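You operate a simulated robot arm through the tools that you are given. There is no shell and no other tool. Be economical: measure what you need, move in short steps, check, and stop when the job is done.

You run a simulated robot arm. Do the job below in one go: nothing can be reset, and whatever is moved stays where it is left.

Task
Put the gold braid on the brown plate. Fetch the blue tassel and set it on top of the pink ribbon spool. Open the shallow drawer, put the short beige band in the inside of the shallow drawer and shut the drawer again. Take the damp trap that expires last from the far end of the long table and leave it on the top of the grey counter. Fetch the lint roller and set it on the green board. Put two of the small packs from the middle of the long table on the clear sheet. Put one of the tape reels from the middle of the long table on the cream slip. Switch the brake switch off. Take the teal reel and leave it on the white note pad. Take the lining pack that says "thermal" from the long table and put it on the middle of the long table. Open the grey flap. Any order will do. Set down upright: damp trap, lint roller.

It is judged by the outcome, as a careful person would: the job done as asked, and still so three seconds after it is handed in. It fails if anything else is knocked over, pushed out of place, dropped, spilled or broken. Flat cloth is picked up by pressing the open fingertips on it (5 to 10 N) and closing them slowly along it; thin cloth reads only 2 to 8 mm in the jaws.

Robot
A 7-joint arm with a fingered hand on a trunk, on a base that drives. Base frame: it is fixed to the floor where the robot stands at the start and does not move with it; the origin is under the middle of the robot, x ahead of it, y to its left, z up; the surface under the hand at the start is at about z = 880. Units: mm, rad, N and s.
With the tool pointing down near the work surface it reaches from about 300 to 700 mm from the robot's upright axis, wherever it stands. Its first joint turns from -2.897 to 2.897 rad. Places, roughly: blue tassel (8x3x3 cm) [600, -5500, 800]; brake switch [-1100, -1700, 800]; brown plate (17x24x1 cm) [500, 100, 900]; clear sheet (24x18x1 cm) [600, 600, 900]; damp trap [1250, -500, 1000]; gold braid (3x11x7 cm) [700, -100, 900]; green board [500, -250, 1000]; grey flap [-700, 7400, 800]; inside of the shallow drawer [-1200, -5200, 600]; lining pack [1250, 2000, 1000]; lint roller (12x4x9 cm) [400, 400, 900]; middle of the long table [900, 1000, 900]; note pad (15x9x2 cm) [1400, -100, 900]; ribbon spool (8x8x4 cm) [600, -5900, 800]; shallow drawer [-1100, -5200, 600]; short beige band (6x15x2 cm) [2000, -7500, 800]; slip [750, 1000, 1000]; small pack [500, 750, 1000]; tape reel [500, 1250, 1000]; teal reel (6x6x3 cm) [-1200, -1600, 800]; top of the grey counter [-1200, -1400, 800]. Payload 4 kg.
The TCP is the grasp point between the finger pads, 26 mm short of the fingertips. In the tool frame z runs along the fingers and y along their closing line. The gripper opens to 148 mm. The gripper's body begins 73 mm behind the TCP. The gripper is a hand of 3 fingers: y runs from the thumb to the fingers, the wrist lies at [0, 0, -239] in the tool frame, and closing takes about 1.5 s.
Orientation is that of the tool frame in the base frame, as [roll, pitch, yaw] about the fixed x, y, z axes, in that order (R = Rz(yaw) Ry(pitch) Rx(roll)). With the fingers straight down and closing along the base's y, the tool's x points along the base's -x, its y along +y and its z along -z.

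Tools
- The arm moves only by the tool nudge_tool. Its argument "steps" is a list of rows, each a list of 3 entries, a list of its own where there are three numbers: the shift along the tool's x, y, z in units of 40 mm (1.0 is 40 mm), then the turn, a rotation vector about the tool's x, y, z in units of 5 degrees (1.0 is 5 degrees), then the finger opening in mm, from 0 to 148. In form: [[[tx, ty, tz], [ax, ay, az], fingers], ...]. A call has 1 to 20 rows; each row shifts and turns the commanded pose from where the row before left it, along the tool's axes as they then stand. A call with a number of a shift or a turn outside -1 to 1 is refused whole. Rows are played at 5 a second. More than 50 mm and 0.15 rad between two rows, or a gripper value outside its range, and nothing of the call is played. Where a pose cannot be reached the arm comes as near as it can. A force on the tool above 40 N (or 10 N above the force at the start of the call, whichever is more), or a blocked arm, ends the call early, and 0.2 s more pass. The fingers move at their own pace (about 72 mm/s each) and stop on an object; they squeeze with about 22 N. The grip force told is the motor's: it shows also when the fingers shut on nothing. Time passes only in rows, and 0.2 s behind the last, so rows that do not move let the fingers close. It gives the time, the measured TCP pose, the force on the tool (base axes), the opening and the grip force at its end, in the units of the frame above (readings bear some noise), with the torque about the TCP (base axes, N m) and any sound that the robot's microphone picked up.
- Cameras (640 x 400 px; columns grow to the right, rows downward): "scene" is now at [9.9, 175.5, 1524.7]; the picture's right is [0.31, -0.95, 0.00], its down [-0.75, -0.24, -0.62] and it looks along [0.59, 0.19, -0.79] (base axes); focal length 280 px, centre (320, 200). "wrist" rides on the gripper at [68, -39, -90] in the tool frame; the picture's right is [0.50, 0.87, 0.00], its down [-0.65, 0.38, -0.65] and it looks along [-0.57, 0.33, 0.76] (tool axes); focal length 222 px, centre (320, 200). There is no depth. A picture from a camera that has moved, and an enlarged one, comes with that camera's place and axes in the base frame and with its lens.
- get_image(camera): a new picture of that camera. No time passes.
- lift_body(by): slides the trunk up (or, below 0, down) by that many mm; the arm and the scene camera ride with it, the base frame stays. It gives what a move gives, with no picture.
- drive_base(legs): drives the robot by 1 to 6 legs, each [ahead, left, turn to the left] in mm, mm and rad, along the robot's own axes; the way and the turn of a leg run together, so that a leg with both is an arc; at most 1500 mm and 3.142 rad a leg. The arm and the cameras ride along, it lands a little off, and it stops where it bumps. It gives what a move gives.
- hand_shape(shape): the hand has 3 fingers and takes this shape, open, in about a second: jaw (thumb against the fingers, like two jaws); tri (thumb and two fingers); tip (a fingertip pinch); poke (one finger out to press); point (the index stretched); flat (the hand flat); cup (the hand cupped); fist (a fist). The gripper value then closes the fingers along that shape, each until it touches; the sizes above hold for jaw. It gives what a move gives, with no picture.
- head_to(pan, tilt): turns the head with the scene camera to pan (to the left, within 2.705 rad either way) and tilt (down, from -0.506 to 1.204), counted from straight ahead of the robot. It gives what a move gives.
- inspect(camera, box): a new picture of the part [left, top, right, bottom] of that camera's present view, enlarged. No time passes.
- job_done(): hands the job in; it is judged then, once.

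Go step by step. Nothing tells you exact positions but the pictures and the camera data: compare them with the known pose of the tool, close in by small moves and look again before you grip or let go. The budget is 567 turns and 360 pictures, counting those below and the enlarged ones. Unless the task says otherwise, let go and move clear before handing in, and close with one line.

The tools are called after "Call:" as a command line: name --argument value ..., lists and objects as JSON in quotes. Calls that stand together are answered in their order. nudge_tool: Moves the arm, as the interface text tells. Its arguments: {"type":"object","properties":{"steps":{"type":"array","items":{"type":"array"}}},"required":["steps"]} The other tools are called the same way: lift_body (by) slides the trunk up or down; hand_shape (shape) gives the hand a shape; drive_base (legs) drives the base; head_to (pan, tilt) turns the head that bears the scene camera; get_image (camera) takes a picture; inspect (camera, box) takes an enlarged picture of a part of a camera's view; job_done () hands the job in.

At the start:

```text
time: 0.0
position: [357.6, 256.6, 1128.7]
ee_rot: [-3.141, 0.001, 3.141]
wrist_force: [-0.1, -0.1, 0.3]
ft_torque: [0.01, -0.01, 0.01]
finger_gap: 148.3
finger_force: 0.0
shape: jaw
trunk travel left (down, up): [-500.0, 90.0]
robot x, y, heading: [2.8, 0.3, -0.0]
head pan, tilt: [0.314, 0.904]
```

scene: 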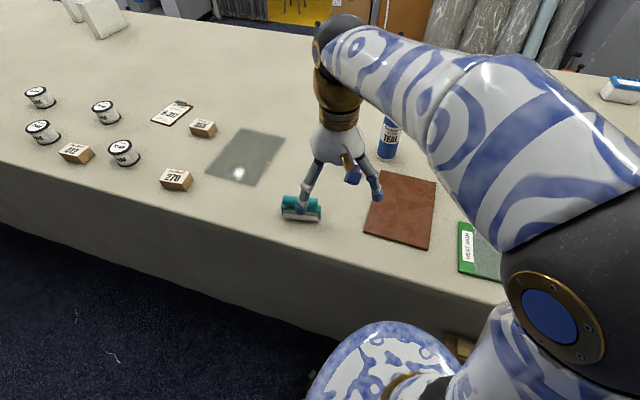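
wrist: 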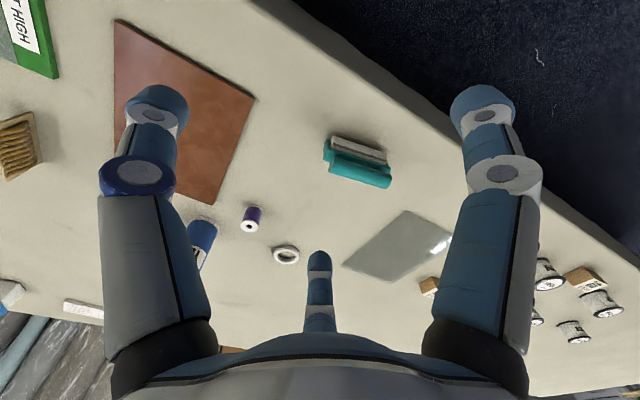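

I see the long table with packs, reels, sheet, plate, lint roller and green board. I'll look at details first.

Call:
inspect --camera "scene" --box '[0, 70, 300, 230]'

Call:
head_to --pan -0.5 --tilt 0.6

Call:
get_image --camera "scene"

```text
2.13 times, centred on (150, 150) of scene
camera zoom: at [9.9, 175.5, 1524.7], right [0.31, -0.95, 0.0], down [-0.75, -0.24, -0.62], along [0.59, 0.19, -0.79], focal length 597 px, centre (683, 307)
```

zoom: 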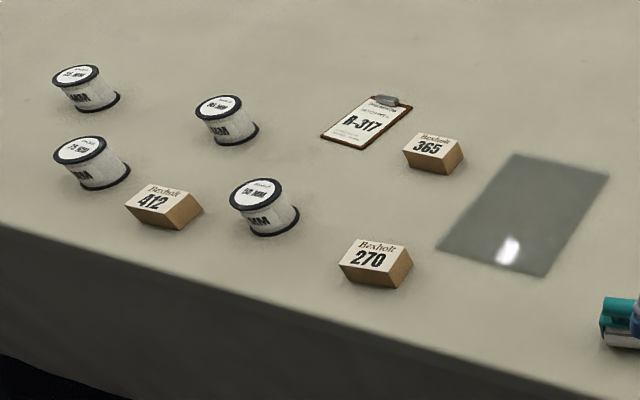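

```text
time: 1.1
position: [359.7, 257.4, 1129.3]
ee_rot: [-3.141, -0.001, -3.141]
wrist_force: [0.0, 0.1, 0.3]
ft_torque: [0.01, -0.01, -0.01]
finger_gap: 148.2
finger_force: 0.1
shape: jaw
trunk travel left (down, up): [-500.0, 90.0]
robot x, y, heading: [2.6, -0.2, -0.002]
head pan, tilt: [-0.499, 0.6]
```

```text
356 pictures are left
camera scene: at [15.9, 110.0, 1549.8], right [-0.48, -0.88, 0.0], down [-0.5, 0.27, -0.82], along [0.72, -0.39, -0.57], focal length 280 px, centre (320, 200)
```

scene: 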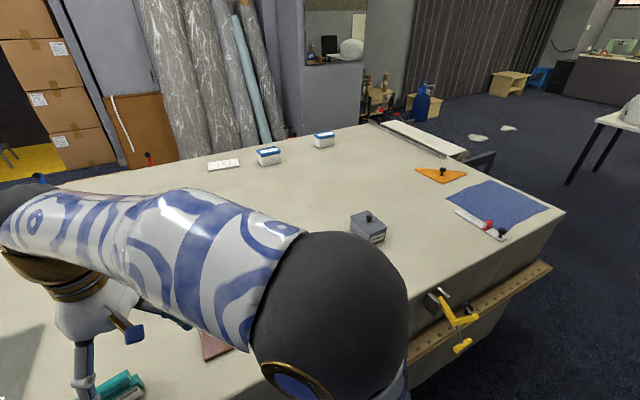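

Call:
inspect --camera "scene" --box '[190, 110, 350, 210]'

Call:
head_to --pan 1.1 --tilt 0.5

Call:
get_image --camera "scene"

```text
4.00 times, centred on (270, 160) of scene
camera zoom: at [15.9, 110.0, 1549.8], right [-0.48, -0.88, 0.0], down [-0.5, 0.27, -0.82], along [0.72, -0.39, -0.57], focal length 1119 px, centre (520, 360)
```

zoom: 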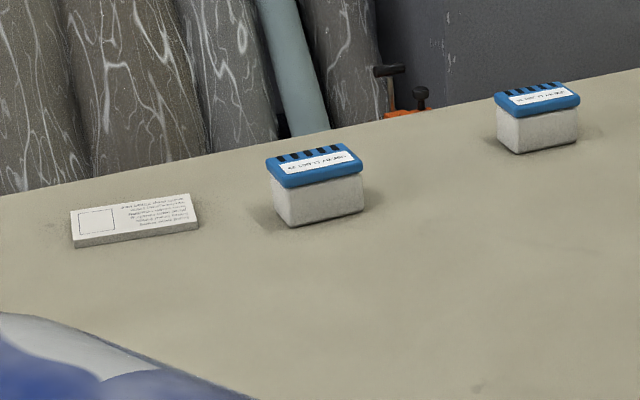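

```text
time: 2.8
position: [359.6, 257.8, 1129.6]
ee_rot: [-3.141, 0.0, -3.141]
wrist_force: [-0.1, 0.3, -0.5]
ft_torque: [-0.01, -0.02, 0.04]
finger_gap: 147.9
finger_force: 0.1
shape: jaw
trunk travel left (down, up): [-500.0, 90.0]
robot x, y, heading: [-0.4, 1.1, -0.006]
head pan, tilt: [1.1, 0.499]
```

```text
354 pictures are left
camera scene: at [-20.3, 233.3, 1558.9], right [0.89, -0.45, 0.0], down [-0.22, -0.43, -0.88], along [0.4, 0.78, -0.48], focal length 280 px, centre (320, 200)
```

scene: 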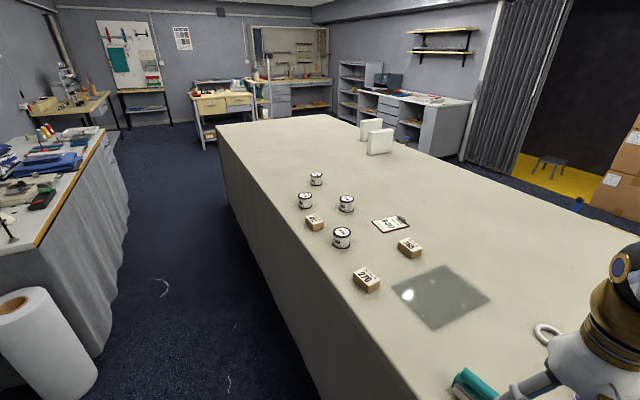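

Call:
head_to --pan 2.3 --tilt 0.3

Call:
get_image --camera "scene"

Call:
head_to --pan -2.3 --tilt 0.3

Call:
get_image --camera "scene"

Call:
head_to --pan -1.3 --tilt 0.3

Call:
get_image --camera "scene"

```text
time: 4.2
position: [359.2, 257.8, 1128.8]
ee_rot: [-3.141, 0.0, -3.141]
wrist_force: [-0.4, -0.9, 0.0]
ft_torque: [0.02, 0.0, -0.02]
finger_gap: 147.8
finger_force: 0.0
shape: jaw
trunk travel left (down, up): [-500.0, 90.0]
robot x, y, heading: [-3.1, 0.9, -0.004]
head pan, tilt: [2.3, 0.3]
```

```text
353 pictures are left
camera scene: at [-123.9, 221.9, 1577.3], right [0.75, 0.67, 0.0], down [0.2, -0.22, -0.96], along [-0.64, 0.71, -0.3], focal length 280 px, centre (320, 200)
```

scene: 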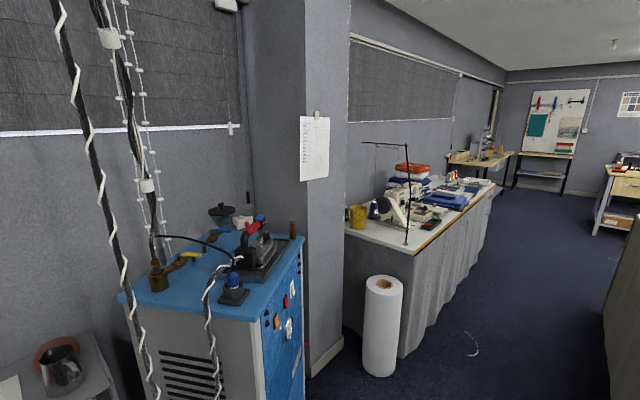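

```text
time: 7.9
position: [358.6, 257.4, 1129.1]
ee_rot: [3.141, 0.003, -3.141]
wrist_force: [0.0, 0.5, -0.4]
ft_torque: [-0.03, 0.03, 0.02]
finger_gap: 147.7
finger_force: 0.1
shape: jaw
trunk travel left (down, up): [-500.0, 90.0]
robot x, y, heading: [2.2, -1.7, -0.001]
head pan, tilt: [-2.3, 0.3]
```

```text
352 pictures are left
camera scene: at [-123.9, 82.6, 1577.3], right [-0.75, 0.67, 0.0], down [0.2, 0.22, -0.96], along [-0.64, -0.71, -0.3], focal length 280 px, centre (320, 200)
```

scene: 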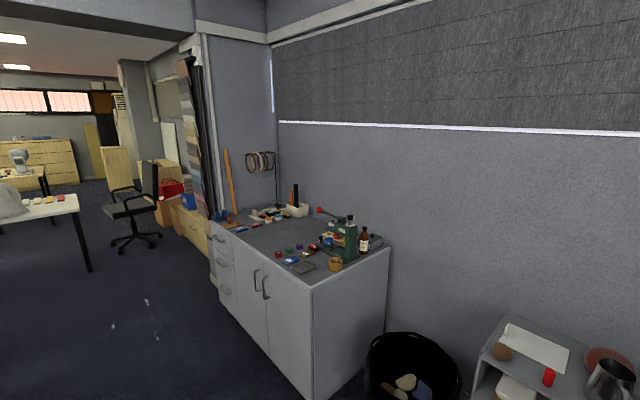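

```text
time: 9.2
position: [358.0, 257.6, 1129.7]
ee_rot: [3.141, 0.001, 3.14]
wrist_force: [-0.1, 0.4, 0.8]
ft_torque: [0.02, -0.02, -0.01]
finger_gap: 147.8
finger_force: 0.0
shape: jaw
trunk travel left (down, up): [-500.0, 90.0]
robot x, y, heading: [0.7, -1.2, -0.003]
head pan, tilt: [-1.3, 0.3]
```

```text
351 pictures are left
camera scene: at [-36.8, 62.3, 1577.3], right [-0.96, -0.27, 0.0], down [-0.08, 0.28, -0.96], along [0.25, -0.92, -0.3], focal length 280 px, centre (320, 200)
```

scene: 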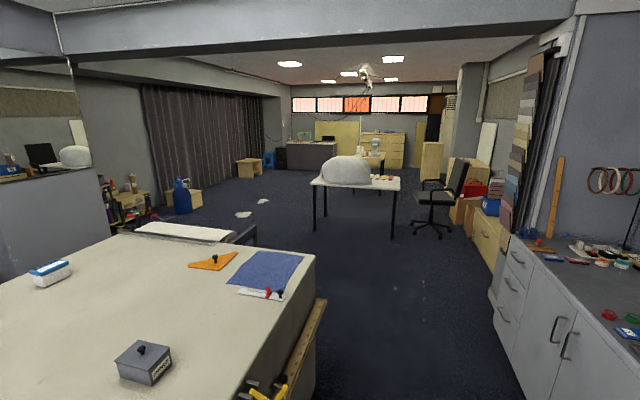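

Call:
nudge_tool --steps '[[[-0.525, 0.875, 0], [0, 0, 1], 148], [[-0.4, 0.9, 0], [0, 0, 1], 148], [[-0.4, 0.9, 0], [0, 0, 1], 148], [[0, 0, 0], [0, 0, 1], 148], [[0, 0, 0], [0, 0, 1], 148], [[0, 0, 0], [0, 0, 1], 148], [[0, 0, 0], [0, 0, 1], 148], [[0, 0, 0], [0, 0, 1], 148], [[0, 0, 0], [0, 0, 1], 148], [[0, 0, 0], [0, 0, 1], 148], [[0, 0, 0], [0, 0, 1], 148], [[0, 0, 0], [0, 0, 1], 148], [[0, 0, 0], [0, 0, 1], 148], [[0, 0, 0], [0, 0, 1], 148], [[0, 0, 0], [0, 0, 1], 148], [[0, 0, 0], [0, 0, 1], 148], [[0, 0, 0], [0, 0, 1], 148], [[0, 0, 0], [0, 0, 0], 148]]'

Call:
head_to --pan 0.4 --tilt 0.9

Call:
get_image --camera "wrist"

Call:
get_image --camera "scene"

```text
time: 12.9
position: [420.4, 359.9, 1128.7]
ee_rot: [3.141, 0.001, 1.657]
wrist_force: [0.1, 0.2, -0.1]
ft_torque: [-0.02, -0.03, 0.02]
finger_gap: 147.9
finger_force: 0.0
shape: jaw
trunk travel left (down, up): [-500.0, 90.0]
robot x, y, heading: [-1.2, 1.0, 0.003]
head pan, tilt: [-1.3, 0.3]
```

```text
time: 14.7
position: [421.7, 360.4, 1128.3]
ee_rot: [-3.141, 0.002, 1.657]
wrist_force: [-0.8, 0.5, -0.2]
ft_torque: [-0.03, 0.01, 0.01]
finger_gap: 148.0
finger_force: 0.1
shape: jaw
trunk travel left (down, up): [-500.0, 90.0]
robot x, y, heading: [-3.3, -0.4, 0.005]
head pan, tilt: [0.4, 0.901]
```

```text
350 pictures are left
camera wrist: at [376.0, 423.3, 1218.6], right [0.82, 0.57, 0.0], down [0.43, -0.62, 0.65], along [0.38, -0.54, -0.76], focal length 222 px, centre (320, 200)
```

wrist: 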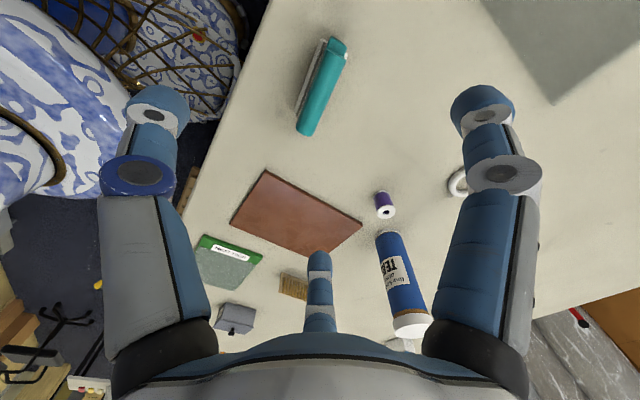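

```text
349 pictures are left
camera scene: at [8.0, 181.6, 1525.0], right [0.39, -0.92, 0.0], down [-0.72, -0.3, -0.62], along [0.57, 0.24, -0.78], focal length 280 px, centre (320, 200)
```

scene: 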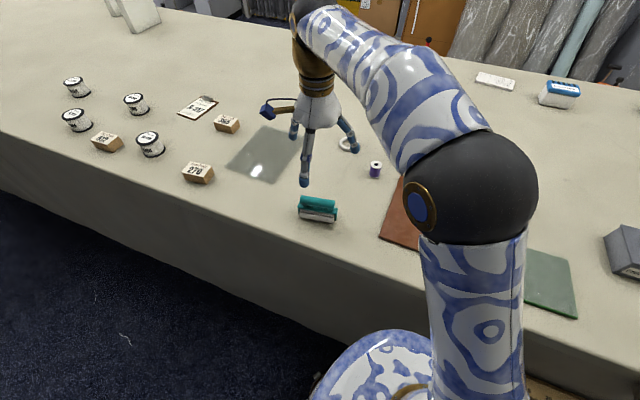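

Call:
inspect --camera "wrist" --box '[260, 20, 380, 150]'

Call:
inspect --camera "scene" --box '[260, 150, 380, 250]'

```text
3.08 times, centred on (320, 85) of wrist
camera zoom: at [376.0, 423.3, 1218.6], right [0.82, 0.57, 0.0], down [0.43, -0.62, 0.65], along [0.38, -0.54, -0.76], focal length 684 px, centre (320, 554)
```

zoom: 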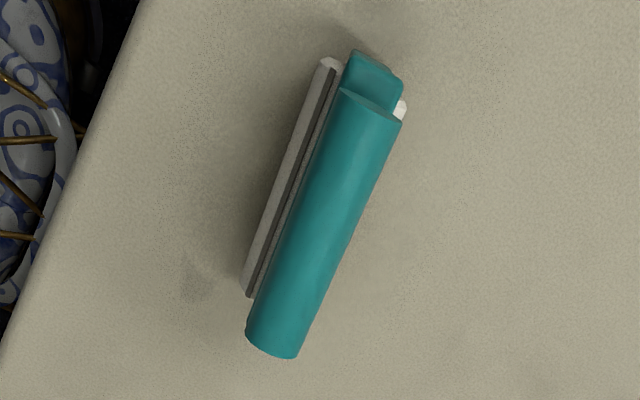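

```text
4.00 times, centred on (320, 200) of scene
camera zoom: at [8.0, 181.6, 1525.0], right [0.39, -0.92, 0.0], down [-0.72, -0.3, -0.62], along [0.57, 0.24, -0.78], focal length 1119 px, centre (320, 200)
```

zoom: 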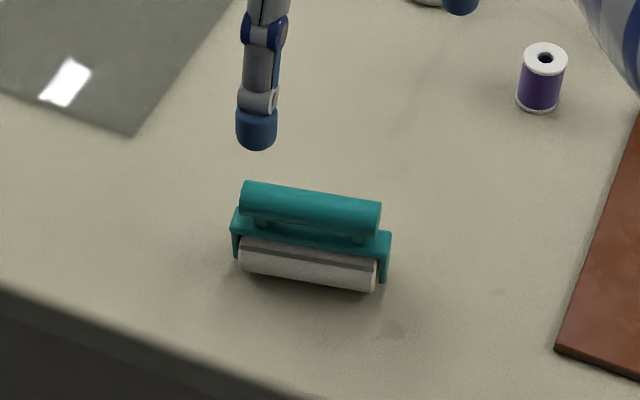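

Call:
nudge_tool --steps '[[[0, 0, 0.9], [0, 0, -1], 148], [[0, 0, 0.9], [0, 0, 0], 148], [[0, 0, 0.9], [0, 0, 0], 120], [[0, 0, 0.9], [0, 0, 0], 100], [[0, 0, 0.5], [0, 0, 0], 80], [[0, 0, 0], [0, 0, 0], 80]]'

Call:
get_image --camera "wrist"

Call:
inspect --camera "scene" --box '[240, 120, 400, 240]'

```text
time: 16.1
position: [419.8, 358.8, 964.2]
ee_rot: [-3.141, -0.001, 1.745]
wrist_force: [-0.7, 0.2, -0.2]
ft_torque: [0.03, 0.01, 0.0]
finger_gap: 80.6
finger_force: 0.0
shape: jaw
trunk travel left (down, up): [-500.0, 90.0]
robot x, y, heading: [-0.7, 0.5, 0.002]
head pan, tilt: [0.4, 0.901]
```

```text
346 pictures are left
camera wrist: at [369.6, 418.9, 1054.3], right [0.77, 0.64, 0.0], down [0.49, -0.58, 0.65], along [0.42, -0.5, -0.76], focal length 222 px, centre (320, 200)
```

wrist: 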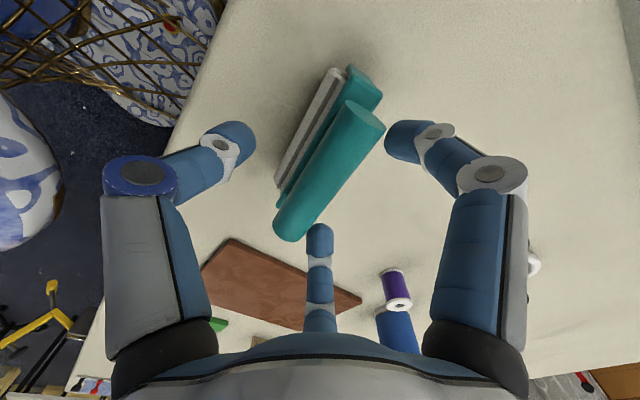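

```text
3.33 times, centred on (320, 180) of scene
camera zoom: at [7.9, 181.7, 1525.0], right [0.39, -0.92, 0.0], down [-0.72, -0.31, -0.62], along [0.57, 0.24, -0.78], focal length 933 px, centre (320, 267)
```

zoom: 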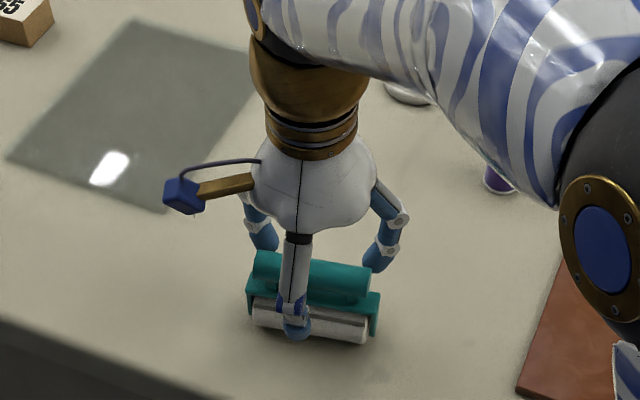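

Call:
nudge_tool --steps '[[[0.3, -0.1, 0.3], [0, 0, 0], 80], [[0, 0, 0], [0, 0, 0], 40], [[0, 0, 0], [0, 0, 0], 10], [[0, 0, 0], [0, 0, 0], 0], [[0, 0, 0], [0, 0, 0], 0], [[0, 0, 0], [0, 0, 0], 0], [[0, 0, 0], [0, 0, 0], 0]]'

Call:
get_image --camera "wrist"

```text
time: 17.7
position: [414.0, 371.1, 953.0]
ee_rot: [3.141, 0.0, 1.745]
wrist_force: [0.2, -0.2, -0.7]
ft_torque: [-0.03, -0.02, -0.02]
finger_gap: 15.7
finger_force: 22.0
shape: jaw
trunk travel left (down, up): [-500.0, 90.0]
robot x, y, heading: [-1.8, 1.7, -0.003]
head pan, tilt: [0.4, 0.901]
```

```text
344 pictures are left
camera wrist: at [364.4, 429.9, 1042.7], right [0.77, 0.64, 0.0], down [0.49, -0.58, 0.65], along [0.42, -0.5, -0.76], focal length 222 px, centre (320, 200)
```

wrist: 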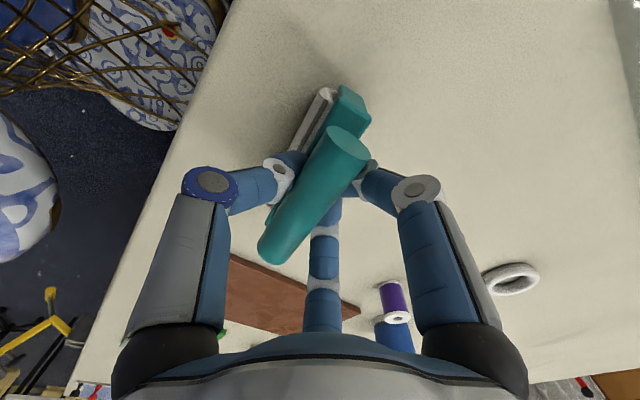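

Call:
nudge_tool --steps '[[[0, 0, -0.5], [0, 0, 0], 0], [[0, 0, -1], [0, 0, 0], 0], [[0, 0, -1], [0, 0, 0], 0], [[0, 0, -1], [0, 0, 0], 0], [[0, 0, 0], [0, 0, 0], 0]]'

Call:
head_to --pan -0.5 --tilt 1.0

Call:
get_image --camera "scene"

Call:
get_image --camera "wrist"

```text
time: 18.9
position: [415.1, 371.4, 1092.8]
ee_rot: [-3.142, 0.0, 1.745]
wrist_force: [0.6, 0.8, -1.4]
ft_torque: [0.0, -0.03, -0.03]
finger_gap: 15.7
finger_force: 21.9
shape: jaw
trunk travel left (down, up): [-500.0, 90.0]
robot x, y, heading: [-2.2, -2.9, -0.002]
head pan, tilt: [0.4, 0.901]
```

```text
time: 20.1
position: [415.6, 370.9, 1092.4]
ee_rot: [3.14, 0.0, 1.744]
wrist_force: [0.5, -0.1, -1.7]
ft_torque: [0.0, 0.0, -0.02]
finger_gap: 15.8
finger_force: 22.0
shape: jaw
trunk travel left (down, up): [-500.0, 90.0]
robot x, y, heading: [0.9, 1.3, -0.0]
head pan, tilt: [-0.499, 1.0]
```

```text
343 pictures are left
camera scene: at [-0.3, 119.1, 1517.8], right [-0.48, -0.88, 0.0], down [-0.74, 0.4, -0.54], along [0.47, -0.26, -0.84], focal length 280 px, centre (320, 200)
```

scene: 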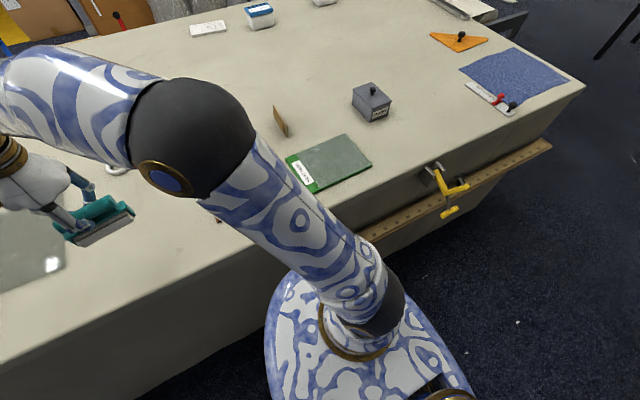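

```text
342 pictures are left
camera wrist: at [364.6, 430.3, 1181.7], right [0.77, 0.64, 0.0], down [0.49, -0.58, 0.65], along [0.42, -0.5, -0.76], focal length 222 px, centre (320, 200)
```

wrist: 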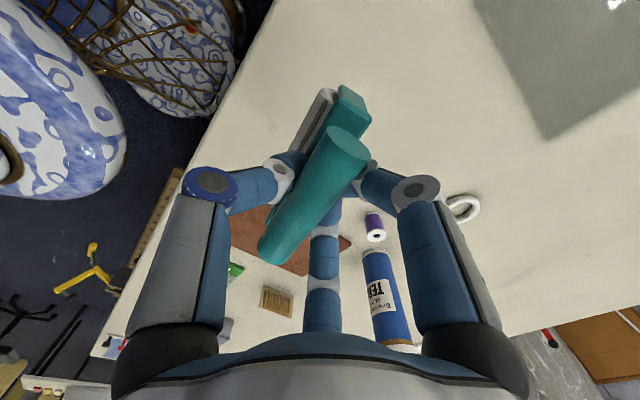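

Call:
nudge_tool --steps '[[[-0.963, -0.101, 0], [0, 0, 0], 0], [[-0.963, -0.101, 0], [0, 0, 0], 0], [[-0.963, -0.101, 0], [0, 0, 0], 0], [[-0.963, -0.101, 0], [0, 0, 0], 0], [[-0.963, -0.101, 0], [0, 0, 0], 0], [[-0.963, -0.101, 0], [0, 0, 0], 0], [[-0.963, -0.101, 0], [0, 0, 0], 0], [[-0.963, -0.101, 0], [0, 0, 0], 0], [[-0.963, -0.101, 0], [0, 0, 0], 0], [[-0.963, -0.101, 0], [0, 0, 0], 0], [[-0.963, -0.101, 0], [0, 0, 0], 0], [[-0.963, -0.101, 0], [0, 0, 0], 0], [[-0.963, -0.101, 0], [0, 0, 0], 0], [[-0.963, -0.101, 0], [0, 0, 0], 0], [[0, 0, 0], [0, 0, 0], 0], [[0, 0, 0], [0, 0, 0], 0]]'

Call:
get_image --camera "scene"

Call:
get_image --camera "wrist"

```text
time: 23.5
position: [452.0, -169.1, 1092.5]
ee_rot: [-3.141, -0.001, 1.745]
wrist_force: [0.2, 1.0, -1.6]
ft_torque: [-0.02, 0.01, 0.03]
finger_gap: 15.5
finger_force: 22.4
shape: jaw
trunk travel left (down, up): [-500.0, 90.0]
robot x, y, heading: [-0.1, 0.3, -0.001]
head pan, tilt: [-0.499, 1.0]
```

```text
341 pictures are left
camera scene: at [-0.4, 118.8, 1517.8], right [-0.48, -0.88, 0.0], down [-0.74, 0.4, -0.54], along [0.47, -0.26, -0.84], focal length 280 px, centre (320, 200)
```

scene: 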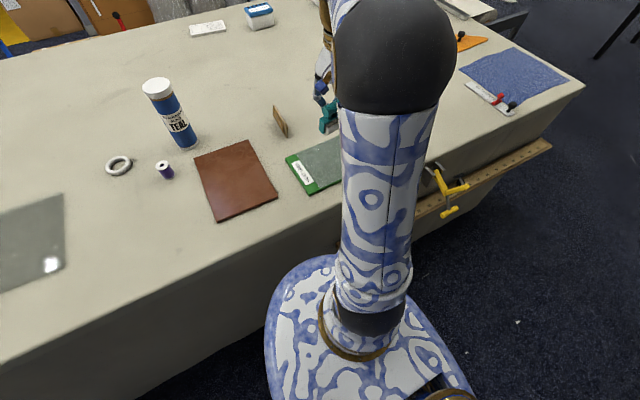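

```text
340 pictures are left
camera wrist: at [402.0, -109.7, 1182.4], right [0.77, 0.64, 0.0], down [0.49, -0.58, 0.65], along [0.42, -0.5, -0.76], focal length 222 px, centre (320, 200)
```

wrist: 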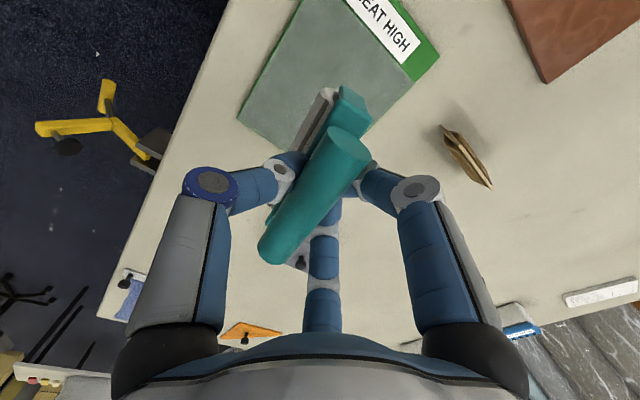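

Call:
nudge_tool --steps '[[[0, 0, 1], [0, 0, 0], 0], [[0, 0, 1], [0, 0, 0], 0], [[0, 0, 0.7], [0, 0, 0], 0], [[0, 0, 0], [0, 0, 0], 0], [[0, 0, 0], [0, 0, 0], 0]]'

Call:
get_image --camera "wrist"

```text
time: 24.7
position: [452.6, -171.7, 985.2]
ee_rot: [-3.141, 0.0, 1.745]
wrist_force: [0.4, -0.4, -1.3]
ft_torque: [-0.02, 0.0, 0.01]
finger_gap: 15.5
finger_force: 21.4
shape: jaw
trunk travel left (down, up): [-500.0, 90.0]
robot x, y, heading: [1.5, 1.1, 0.001]
head pan, tilt: [-0.499, 1.0]
```

```text
339 pictures are left
camera wrist: at [402.2, -112.2, 1075.2], right [0.77, 0.64, 0.0], down [0.49, -0.58, 0.65], along [0.42, -0.5, -0.76], focal length 222 px, centre (320, 200)
```

wrist: 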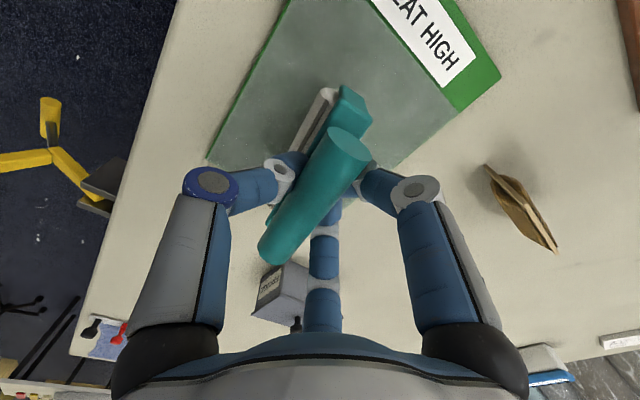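

Call:
nudge_tool --steps '[[[0.2, 0, 0.2], [0, 0, 0], 0], [[0, 0, 0.1], [0, 0, 0], 0], [[0, 0, 0.05], [0, 0, 0], 0], [[0, 0, 0.05], [0, 0, 0], 0], [[0, 0, 0], [0, 0, 0], 0]]'

```text
time: 25.9
position: [450.9, -163.1, 968.8]
ee_rot: [3.141, 0.001, 1.746]
wrist_force: [0.1, 0.2, -0.3]
ft_torque: [0.02, 0.02, -0.04]
finger_gap: 15.6
finger_force: 21.9
shape: jaw
trunk travel left (down, up): [-500.0, 90.0]
robot x, y, heading: [-0.7, 2.6, -0.003]
head pan, tilt: [-0.499, 1.0]
```

Call:
nudge_tool --steps '[[[0, 0, 0.05], [0, 0, 0], 0], [[0, 0, 0.05], [0, 0, 0], 0], [[0, 0, 0], [0, 0, 0], 0]]'

Call:
get_image --camera "wrist"

```text
time: 26.7
position: [452.1, -163.0, 964.7]
ee_rot: [3.141, -0.001, 1.745]
wrist_force: [0.0, 0.9, -1.7]
ft_torque: [-0.02, -0.02, -0.03]
finger_gap: 15.4
finger_force: 22.2
shape: jaw
trunk travel left (down, up): [-500.0, 90.0]
robot x, y, heading: [-0.7, 2.6, 0.0]
head pan, tilt: [-0.499, 1.0]
```

```text
338 pictures are left
camera wrist: at [401.7, -102.6, 1054.5], right [0.77, 0.64, 0.0], down [0.49, -0.58, 0.65], along [0.42, -0.5, -0.76], focal length 222 px, centre (320, 200)
```

wrist: 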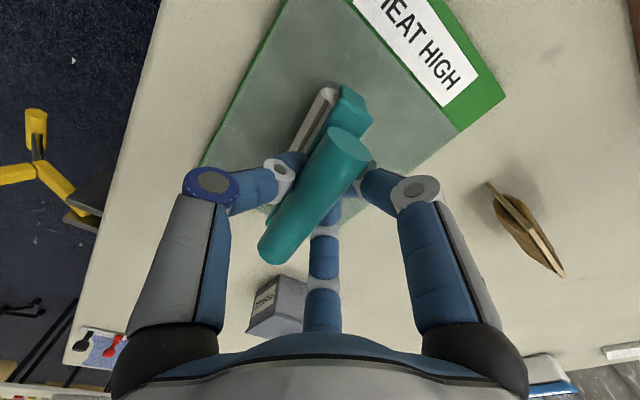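

Call:
nudge_tool --steps '[[[0, 0, 0.05], [0, 0, 0], 0], [[0, 0, 0.05], [0, 0, 0], 0], [[0, 0, 0.05], [0, 0, 0], 0], [[0, 0, 0], [0, 0, 0], 0]]'

```text
time: 27.7
position: [452.6, -161.7, 961.0]
ee_rot: [3.135, 0.002, 1.746]
wrist_force: [4.1, -0.7, 33.7]
ft_torque: [-0.08, 0.37, 0.0]
finger_gap: 17.3
finger_force: 22.3
shape: jaw
trunk travel left (down, up): [-500.0, 90.0]
robot x, y, heading: [4.6, -0.1, 0.002]
head pan, tilt: [-0.499, 1.0]
```

Call:
nudge_tool --steps '[[[0, 0, -0.06], [0, 0, 0], 0], [[0, 0, 0], [0, 0, 0], 15], [[0, 0, 0], [0, 0, 0], 30], [[0, 0, 0], [0, 0, 0], 50], [[0, 0, 0], [0, 0, 0], 80], [[0, 0, 0], [0, 0, 0], 80]]'

Call:
get_image --camera "wrist"

```text
time: 29.1
position: [450.8, -160.6, 960.3]
ee_rot: [-3.141, 0.001, 1.747]
wrist_force: [0.1, 0.6, -0.3]
ft_torque: [0.01, -0.03, 0.03]
finger_gap: 79.5
finger_force: 0.1
shape: jaw
trunk travel left (down, up): [-500.0, 90.0]
robot x, y, heading: [-2.1, -2.7, -0.001]
head pan, tilt: [-0.499, 1.0]
```

```text
337 pictures are left
camera wrist: at [401.1, -102.3, 1050.4], right [0.77, 0.64, 0.0], down [0.49, -0.58, 0.65], along [0.42, -0.5, -0.76], focal length 222 px, centre (320, 200)
```

wrist: 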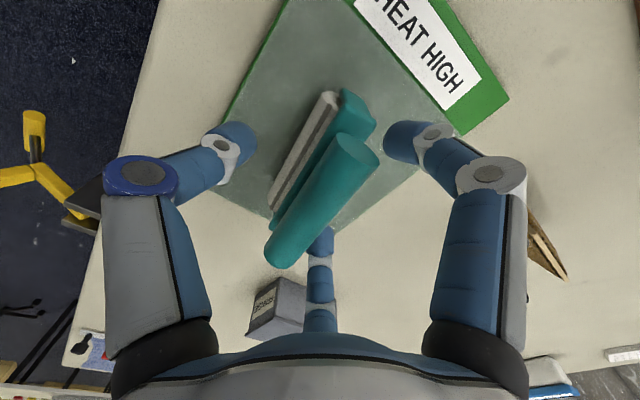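

Call:
nudge_tool --steps '[[[0, 0, -0.5], [0, 0, 0], 100], [[0, 0, -1], [0, 0, 0], 120], [[0, 0, -1], [0, 0, 0], 148], [[0, 0, -1], [0, 0, 0], 148], [[0, 0, -0.5], [0, 0, 0], 148], [[0.2, 0.85, 0], [0, 0, 0], 148], [[0.2, 0.85, 0], [0, 0, 0], 148], [[0.2, 0.85, 0], [0, 0, 0], 148], [[0.2, 0.85, 0], [0, 0, 0], 148], [[0, 0, 0], [0, 0, 0], 148]]'

Call:
get_image --camera "wrist"

Call:
get_image --camera "scene"

```text
time: 31.3
position: [582.0, -105.6, 1119.7]
ee_rot: [3.141, -0.002, 1.746]
wrist_force: [-0.4, 0.3, 0.3]
ft_torque: [0.01, 0.03, 0.0]
finger_gap: 148.1
finger_force: 0.1
shape: jaw
trunk travel left (down, up): [-500.0, 90.0]
robot x, y, heading: [1.7, -1.8, -0.004]
head pan, tilt: [-0.499, 1.0]
```

```text
336 pictures are left
camera wrist: at [532.3, -46.3, 1210.6], right [0.77, 0.64, 0.0], down [0.49, -0.58, 0.65], along [0.42, -0.5, -0.76], focal length 222 px, centre (320, 200)
```

wrist: 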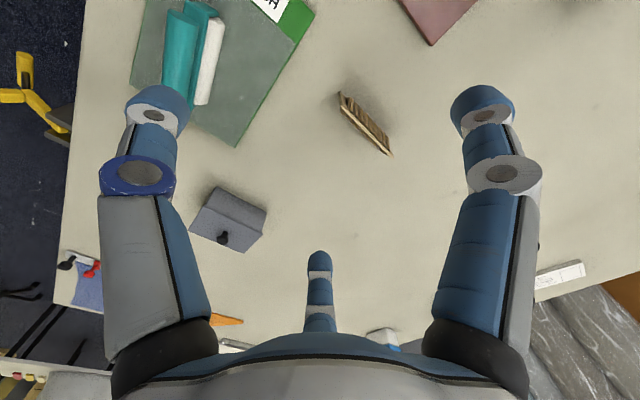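

```text
335 pictures are left
camera scene: at [-0.3, 118.8, 1517.8], right [-0.48, -0.88, 0.0], down [-0.74, 0.4, -0.54], along [0.47, -0.26, -0.84], focal length 280 px, centre (320, 200)
```

scene: 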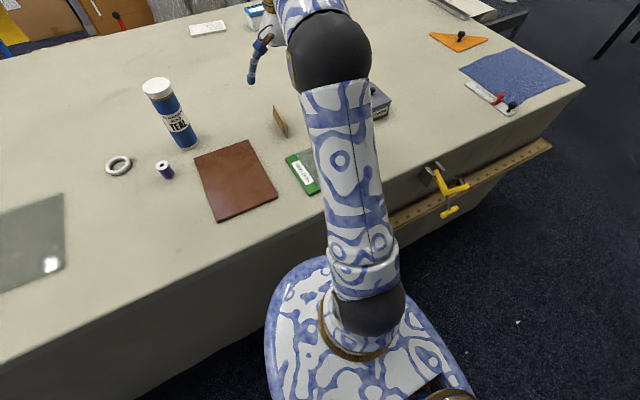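

Call:
inspect --camera "wrist" --box '[310, 70, 430, 170]'

Call:
inspect --camera "scene" --box '[250, 90, 320, 150]'

```text
4.00 times, centred on (370, 120) of wrist
camera zoom: at [532.3, -46.3, 1210.6], right [0.77, 0.64, 0.0], down [0.49, -0.58, 0.65], along [0.42, -0.5, -0.76], focal length 888 px, centre (120, 520)
```

zoom: 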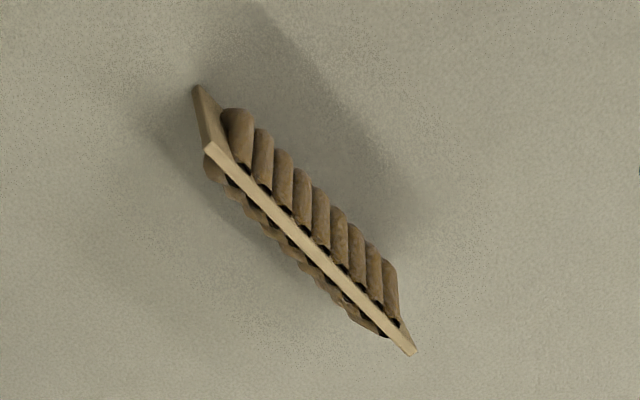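

```text
6.67 times, centred on (285, 120) of scene
camera zoom: at [-0.3, 118.8, 1517.8], right [-0.48, -0.88, 0.0], down [-0.74, 0.4, -0.54], along [0.47, -0.26, -0.84], focal length 1866 px, centre (553, 733)
```

zoom: 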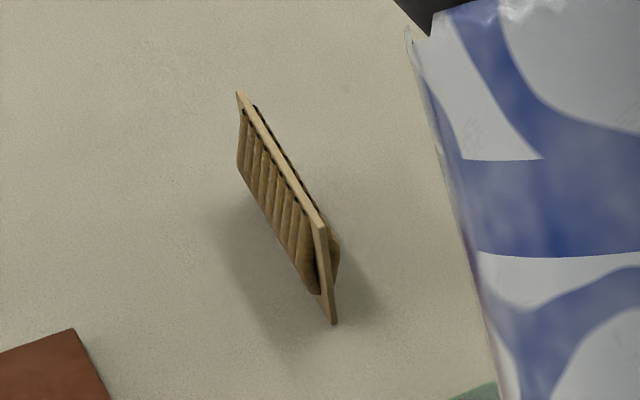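

Call:
nudge_tool --steps '[[[0, 0, 0], [0, 0, -1], 148], [[0, 0, 0], [0, 0, -1], 148], [[0, 0, 0], [0, 0, -1], 148], [[0, 0, 0], [0, 0, -1], 148], [[0, 0, 0], [0, 0, -1], 148], [[0, 0, 0], [0, 0, -1], 148], [[0, 0, 0], [0, 0, -1], 148], [[0, 0, 0], [0, 0, -1], 148], [[0, 0, 0], [0, 0, -1], 148], [[0, 0, 0], [0, 0, -1], 148], [[0, 0, 0], [0, 0, -1], 148], [[0, 0, 0], [0, 0, -1], 148], [[0, 0, 0], [0, 0, -1], 148], [[0, 0, 0], [0, 0, -1], 148], [[0, 0, 0], [0, 0, -0.45], 148], [[-0.75, 0.27, 0], [0, 0, 0], 148], [[-0.75, 0.27, 0.3], [0, 0, 0], 148], [[0, 0, 0.7], [0, 0, 0], 148], [[0, 0, 0], [0, 0, 0], 148]]'

Call:
get_image --camera "wrist"

```text
time: 35.3
position: [642.1, -95.0, 1080.9]
ee_rot: [3.141, 0.001, 3.008]
wrist_force: [0.0, -0.4, 0.0]
ft_torque: [0.02, -0.02, 0.0]
finger_gap: 147.6
finger_force: 0.1
shape: jaw
trunk travel left (down, up): [-500.0, 90.0]
robot x, y, heading: [1.2, 1.0, 0.002]
head pan, tilt: [-0.499, 1.0]
```

```text
332 pictures are left
camera wrist: at [569.3, -124.5, 1170.9], right [-0.38, 0.93, 0.0], down [0.7, 0.29, 0.65], along [0.61, 0.25, -0.76], focal length 222 px, centre (320, 200)
```

wrist: 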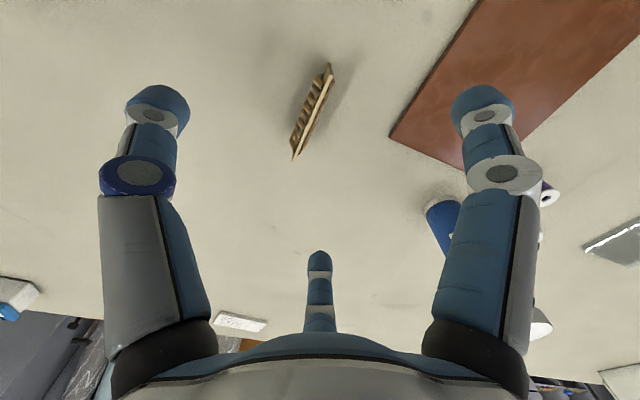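

Call:
inspect --camera "wrist" --box '[260, 50, 380, 170]'

```text
3.33 times, centred on (320, 110) of wrist
camera zoom: at [569.3, -124.5, 1170.9], right [-0.38, 0.93, 0.0], down [0.7, 0.29, 0.65], along [0.61, 0.25, -0.76], focal length 740 px, centre (320, 500)
```

zoom: 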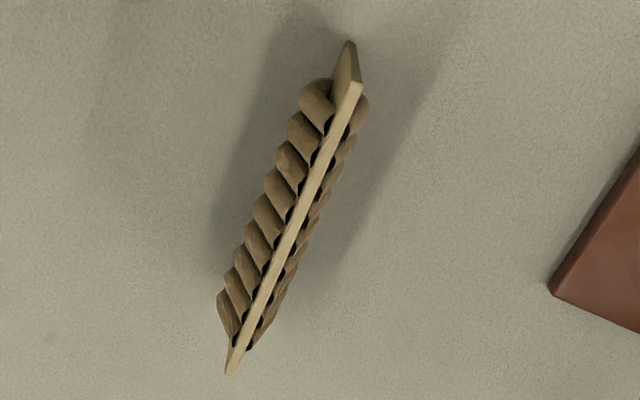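

Call:
nudge_tool --steps '[[[-0.2, -0.08, 0.9], [0, 0, -0.6], 148], [[0, 0, 1], [0, 0, 0], 130], [[0, 0, 1], [0, 0, 0], 110], [[0, 0, 0.5], [0, 0, 0], 90], [[0, 0, 0], [0, 0, 0], 90]]'

Call:
get_image --camera "wrist"

```text
time: 36.5
position: [649.3, -96.4, 946.3]
ee_rot: [3.14, 0.0, 3.06]
wrist_force: [-1.0, -1.0, -0.2]
ft_torque: [-0.02, 0.01, 0.0]
finger_gap: 90.3
finger_force: 0.0
shape: jaw
trunk travel left (down, up): [-500.0, 90.0]
robot x, y, heading: [-1.1, 0.9, 0.002]
head pan, tilt: [-0.499, 1.0]
```

```text
330 pictures are left
camera wrist: at [579.4, -131.1, 1035.5], right [-0.43, 0.9, 0.0], down [0.68, 0.32, 0.65], along [0.59, 0.28, -0.76], focal length 222 px, centre (320, 200)
```

wrist: 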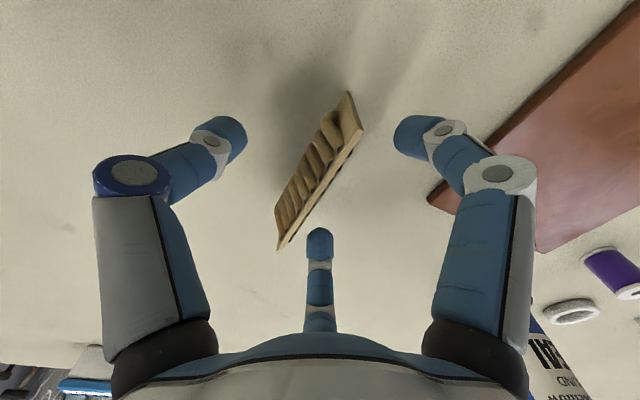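

Call:
nudge_tool --steps '[[[0, 0, 0.5], [0, 0, 0], 80], [[0, 0, 0], [0, 0, 0], 60], [[0, 0, 0], [0, 0, 0], 40], [[0, 0, 0], [0, 0, 0], 20], [[0, 0, 0], [0, 0, 0], 0], [[0, 0, 0], [0, 0, 0], 0], [[0, 0, 0], [0, 0, 0], 0]]'

Call:
get_image --camera "wrist"

```text
time: 38.1
position: [650.5, -97.5, 925.8]
ee_rot: [3.141, 0.0, 3.06]
wrist_force: [-0.1, 0.3, -0.1]
ft_torque: [0.01, 0.01, 0.03]
finger_gap: 24.2
finger_force: 21.9
shape: jaw
trunk travel left (down, up): [-500.0, 90.0]
robot x, y, heading: [-2.3, 0.3, -0.004]
head pan, tilt: [-0.499, 1.0]
```

```text
329 pictures are left
camera wrist: at [579.2, -131.0, 1015.3], right [-0.43, 0.9, 0.0], down [0.68, 0.32, 0.65], along [0.59, 0.28, -0.76], focal length 222 px, centre (320, 200)
```

wrist: 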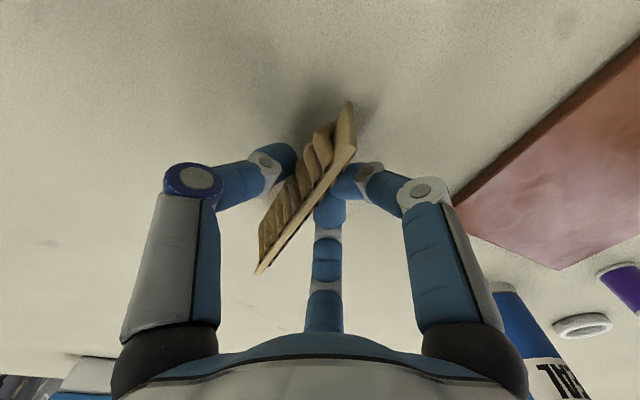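

Call:
nudge_tool --steps '[[[0, 0, -0.5], [0, 0, 0], 0], [[0, 0, -1], [0, 0, 0], 0], [[0, 0, -1], [0, 0, 0], 0], [[0.561, 0.7275, 0], [0, 0, 0], 0], [[0.561, 0.7275, 0], [0, 0, 0], 0], [[0.561, 0.7275, 0], [0, 0, 0], 0], [[0.561, 0.7275, 0], [0, 0, 0], 0], [[0.561, 0.7275, 0], [0, 0, 0], 0], [[0.561, 0.7275, 0], [0, 0, 0], 0], [[0, 0, 0.8], [0, 0, 0], 0], [[0, 0, 0.8], [0, 0, 0], 0], [[0, 0, 0.3], [0, 0, 0], 0], [[0, 0, 0], [0, 0, 0], 0]]'

Call:
get_image --camera "wrist"

Call:
get_image --camera "scene"

```text
time: 40.9
position: [530.9, 89.6, 947.7]
ee_rot: [3.141, 0.001, 3.06]
wrist_force: [-0.6, 0.3, -0.9]
ft_torque: [0.05, -0.02, -0.01]
finger_gap: 24.1
finger_force: 22.2
shape: jaw
trunk travel left (down, up): [-500.0, 90.0]
robot x, y, heading: [-2.1, 2.4, -0.004]
head pan, tilt: [-0.499, 1.0]
```

```text
328 pictures are left
camera wrist: at [460.1, 54.8, 1037.4], right [-0.43, 0.9, 0.0], down [0.68, 0.32, 0.65], along [0.59, 0.28, -0.76], focal length 222 px, centre (320, 200)
```

wrist: 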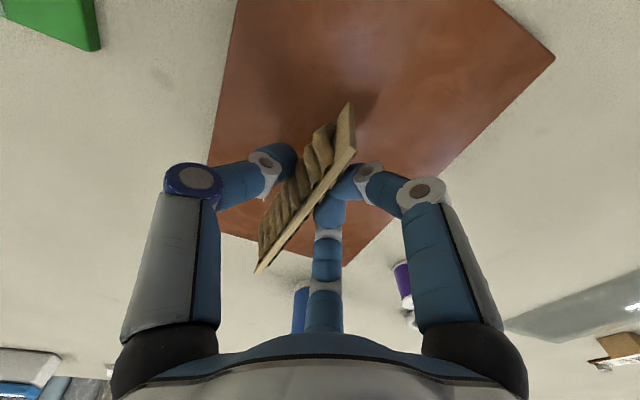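

```text
327 pictures are left
camera scene: at [-0.3, 118.8, 1517.8], right [-0.48, -0.88, 0.0], down [-0.74, 0.4, -0.54], along [0.47, -0.26, -0.84], focal length 280 px, centre (320, 200)
```

scene: 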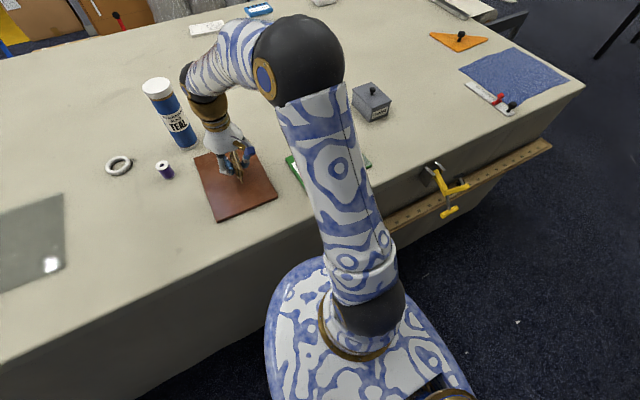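

Over the plate; lowering gently.

Call:
nudge_tool --steps '[[[0, 0, 0.15], [0, 0, 0], 0], [[0, 0, 0.05], [0, 0, 0], 0], [[0, 0, 0.05], [0, 0, 0], 0], [[0, 0, 0.05], [0, 0, 0], 0], [[0, 0, 0], [0, 0, 0], 0]]'

```text
time: 42.1
position: [530.7, 88.7, 936.9]
ee_rot: [3.141, 0.0, 3.06]
wrist_force: [0.1, -0.8, -0.6]
ft_torque: [-0.01, 0.02, 0.01]
finger_gap: 23.9
finger_force: 22.4
shape: jaw
trunk travel left (down, up): [-500.0, 90.0]
robot x, y, heading: [0.2, 3.4, -0.002]
head pan, tilt: [-0.499, 1.0]
```

Call:
nudge_tool --steps '[[[0, 0, 0.04], [0, 0, 0], 0], [[0, 0, 0.04], [0, 0, 0], 0], [[0, 0, 0], [0, 0, 0], 0]]'

```text
time: 42.9
position: [529.9, 87.9, 934.0]
ee_rot: [-3.141, 0.001, 3.059]
wrist_force: [2.0, 1.4, 10.9]
ft_torque: [-0.11, -0.06, 0.02]
finger_gap: 24.0
finger_force: 22.1
shape: jaw
trunk travel left (down, up): [-500.0, 90.0]
robot x, y, heading: [0.2, 0.1, 0.004]
head pan, tilt: [-0.499, 1.0]
```

Call:
nudge_tool --steps '[[[0, 0, -0.01], [0, 0, 0], 22], [[0, 0, 0], [0, 0, 0], 28], [[0, 0, 0], [0, 0, 0], 36], [[0, 0, 0], [0, 0, 0], 50], [[0, 0, 0], [0, 0, 0], 80], [[0, 0, -0.5], [0, 0, 0], 90], [[0, 0, -1], [0, 0, 0], 110], [[0, 0, -1], [0, 0, 0], 148], [[0, 0, -1], [0, 0, 0], 148], [[0, 0, -1], [0, 0, 0], 148]]'

Call:
head_to --pan 0.5 --tilt 0.9

Call:
get_image --camera "wrist"

Call:
get_image --camera "scene"

```text
time: 45.1
position: [530.4, 87.2, 1116.6]
ee_rot: [-3.141, -0.001, 3.059]
wrist_force: [1.0, -0.2, 0.4]
ft_torque: [0.0, 0.02, 0.01]
finger_gap: 147.8
finger_force: 0.0
shape: jaw
trunk travel left (down, up): [-500.0, 90.0]
robot x, y, heading: [-0.5, -2.3, -0.003]
head pan, tilt: [-0.499, 1.0]
```

```text
time: 46.4
position: [531.7, 88.1, 1115.1]
ee_rot: [3.141, -0.001, 3.06]
wrist_force: [0.4, 0.0, 0.5]
ft_torque: [-0.01, 0.0, -0.02]
finger_gap: 147.8
finger_force: 0.1
shape: jaw
trunk travel left (down, up): [-500.0, 90.0]
robot x, y, heading: [2.3, 4.4, -0.001]
head pan, tilt: [0.499, 0.901]
```

```text
326 pictures are left
camera wrist: at [460.2, 54.7, 1204.9], right [-0.43, 0.9, 0.0], down [0.68, 0.32, 0.65], along [0.59, 0.28, -0.76], focal length 222 px, centre (320, 200)
```

wrist: 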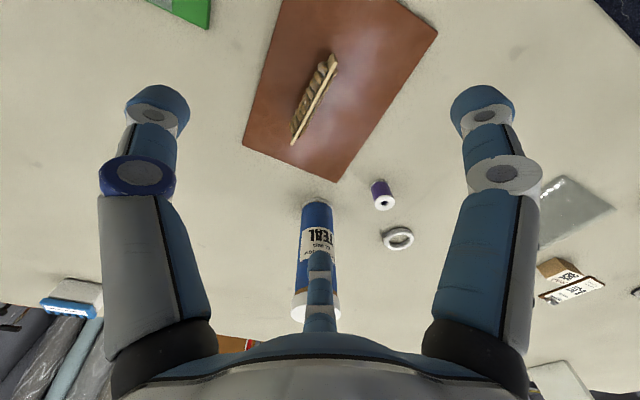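

```text
325 pictures are left
camera scene: at [4.7, 188.3, 1525.0], right [0.48, -0.88, 0.0], down [-0.69, -0.37, -0.62], along [0.55, 0.3, -0.78], focal length 280 px, centre (320, 200)
```

scene: 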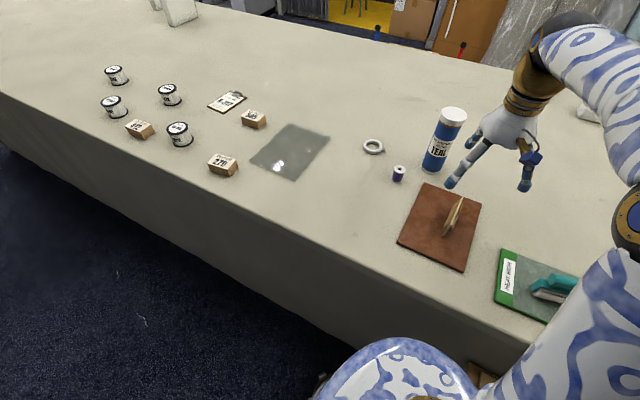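

Call:
drive_base --legs '[[0, 720, 0]]'

Call:
head_to --pan 0.3 --tilt 1.0

Call:
get_image --camera "scene"

Call:
get_image --camera "wrist"

```text
time: 50.3
position: [535.2, 811.7, 1115.9]
ee_rot: [-3.141, 0.0, 3.052]
wrist_force: [-0.1, 0.0, 0.1]
ft_torque: [0.0, 0.02, 0.03]
finger_gap: 148.0
finger_force: 0.1
shape: jaw
trunk travel left (down, up): [-500.0, 90.0]
robot x, y, heading: [3.7, 725.9, -0.008]
head pan, tilt: [0.499, 0.901]
```

```text
time: 51.0
position: [535.2, 812.0, 1116.4]
ee_rot: [3.141, -0.001, 3.05]
wrist_force: [0.0, 0.2, -0.7]
ft_torque: [0.01, 0.0, 0.03]
finger_gap: 148.0
finger_force: 0.0
shape: jaw
trunk travel left (down, up): [-500.0, 90.0]
robot x, y, heading: [4.2, 729.1, -0.007]
head pan, tilt: [0.3, 1.0]
```

```text
324 pictures are left
camera scene: at [9.6, 900.6, 1517.8], right [0.29, -0.96, 0.0], down [-0.81, -0.24, -0.54], along [0.52, 0.16, -0.84], focal length 280 px, centre (320, 200)
```

scene: 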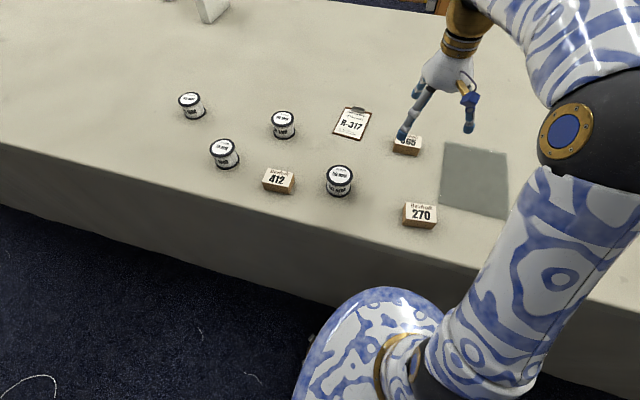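

```text
323 pictures are left
camera wrist: at [463.8, 778.6, 1205.1], right [-0.42, 0.91, 0.0], down [0.69, 0.32, 0.65], along [0.59, 0.27, -0.76], focal length 222 px, centre (320, 200)
```

wrist: 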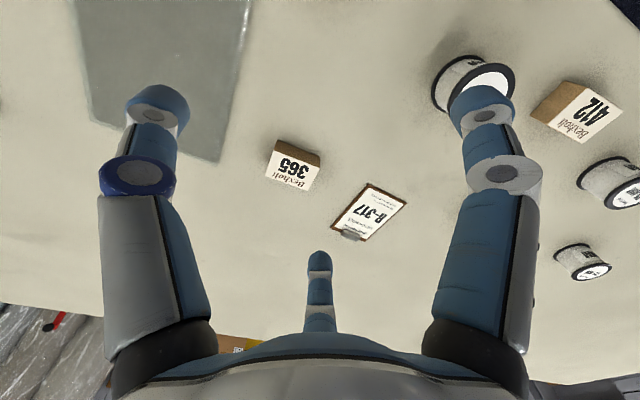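

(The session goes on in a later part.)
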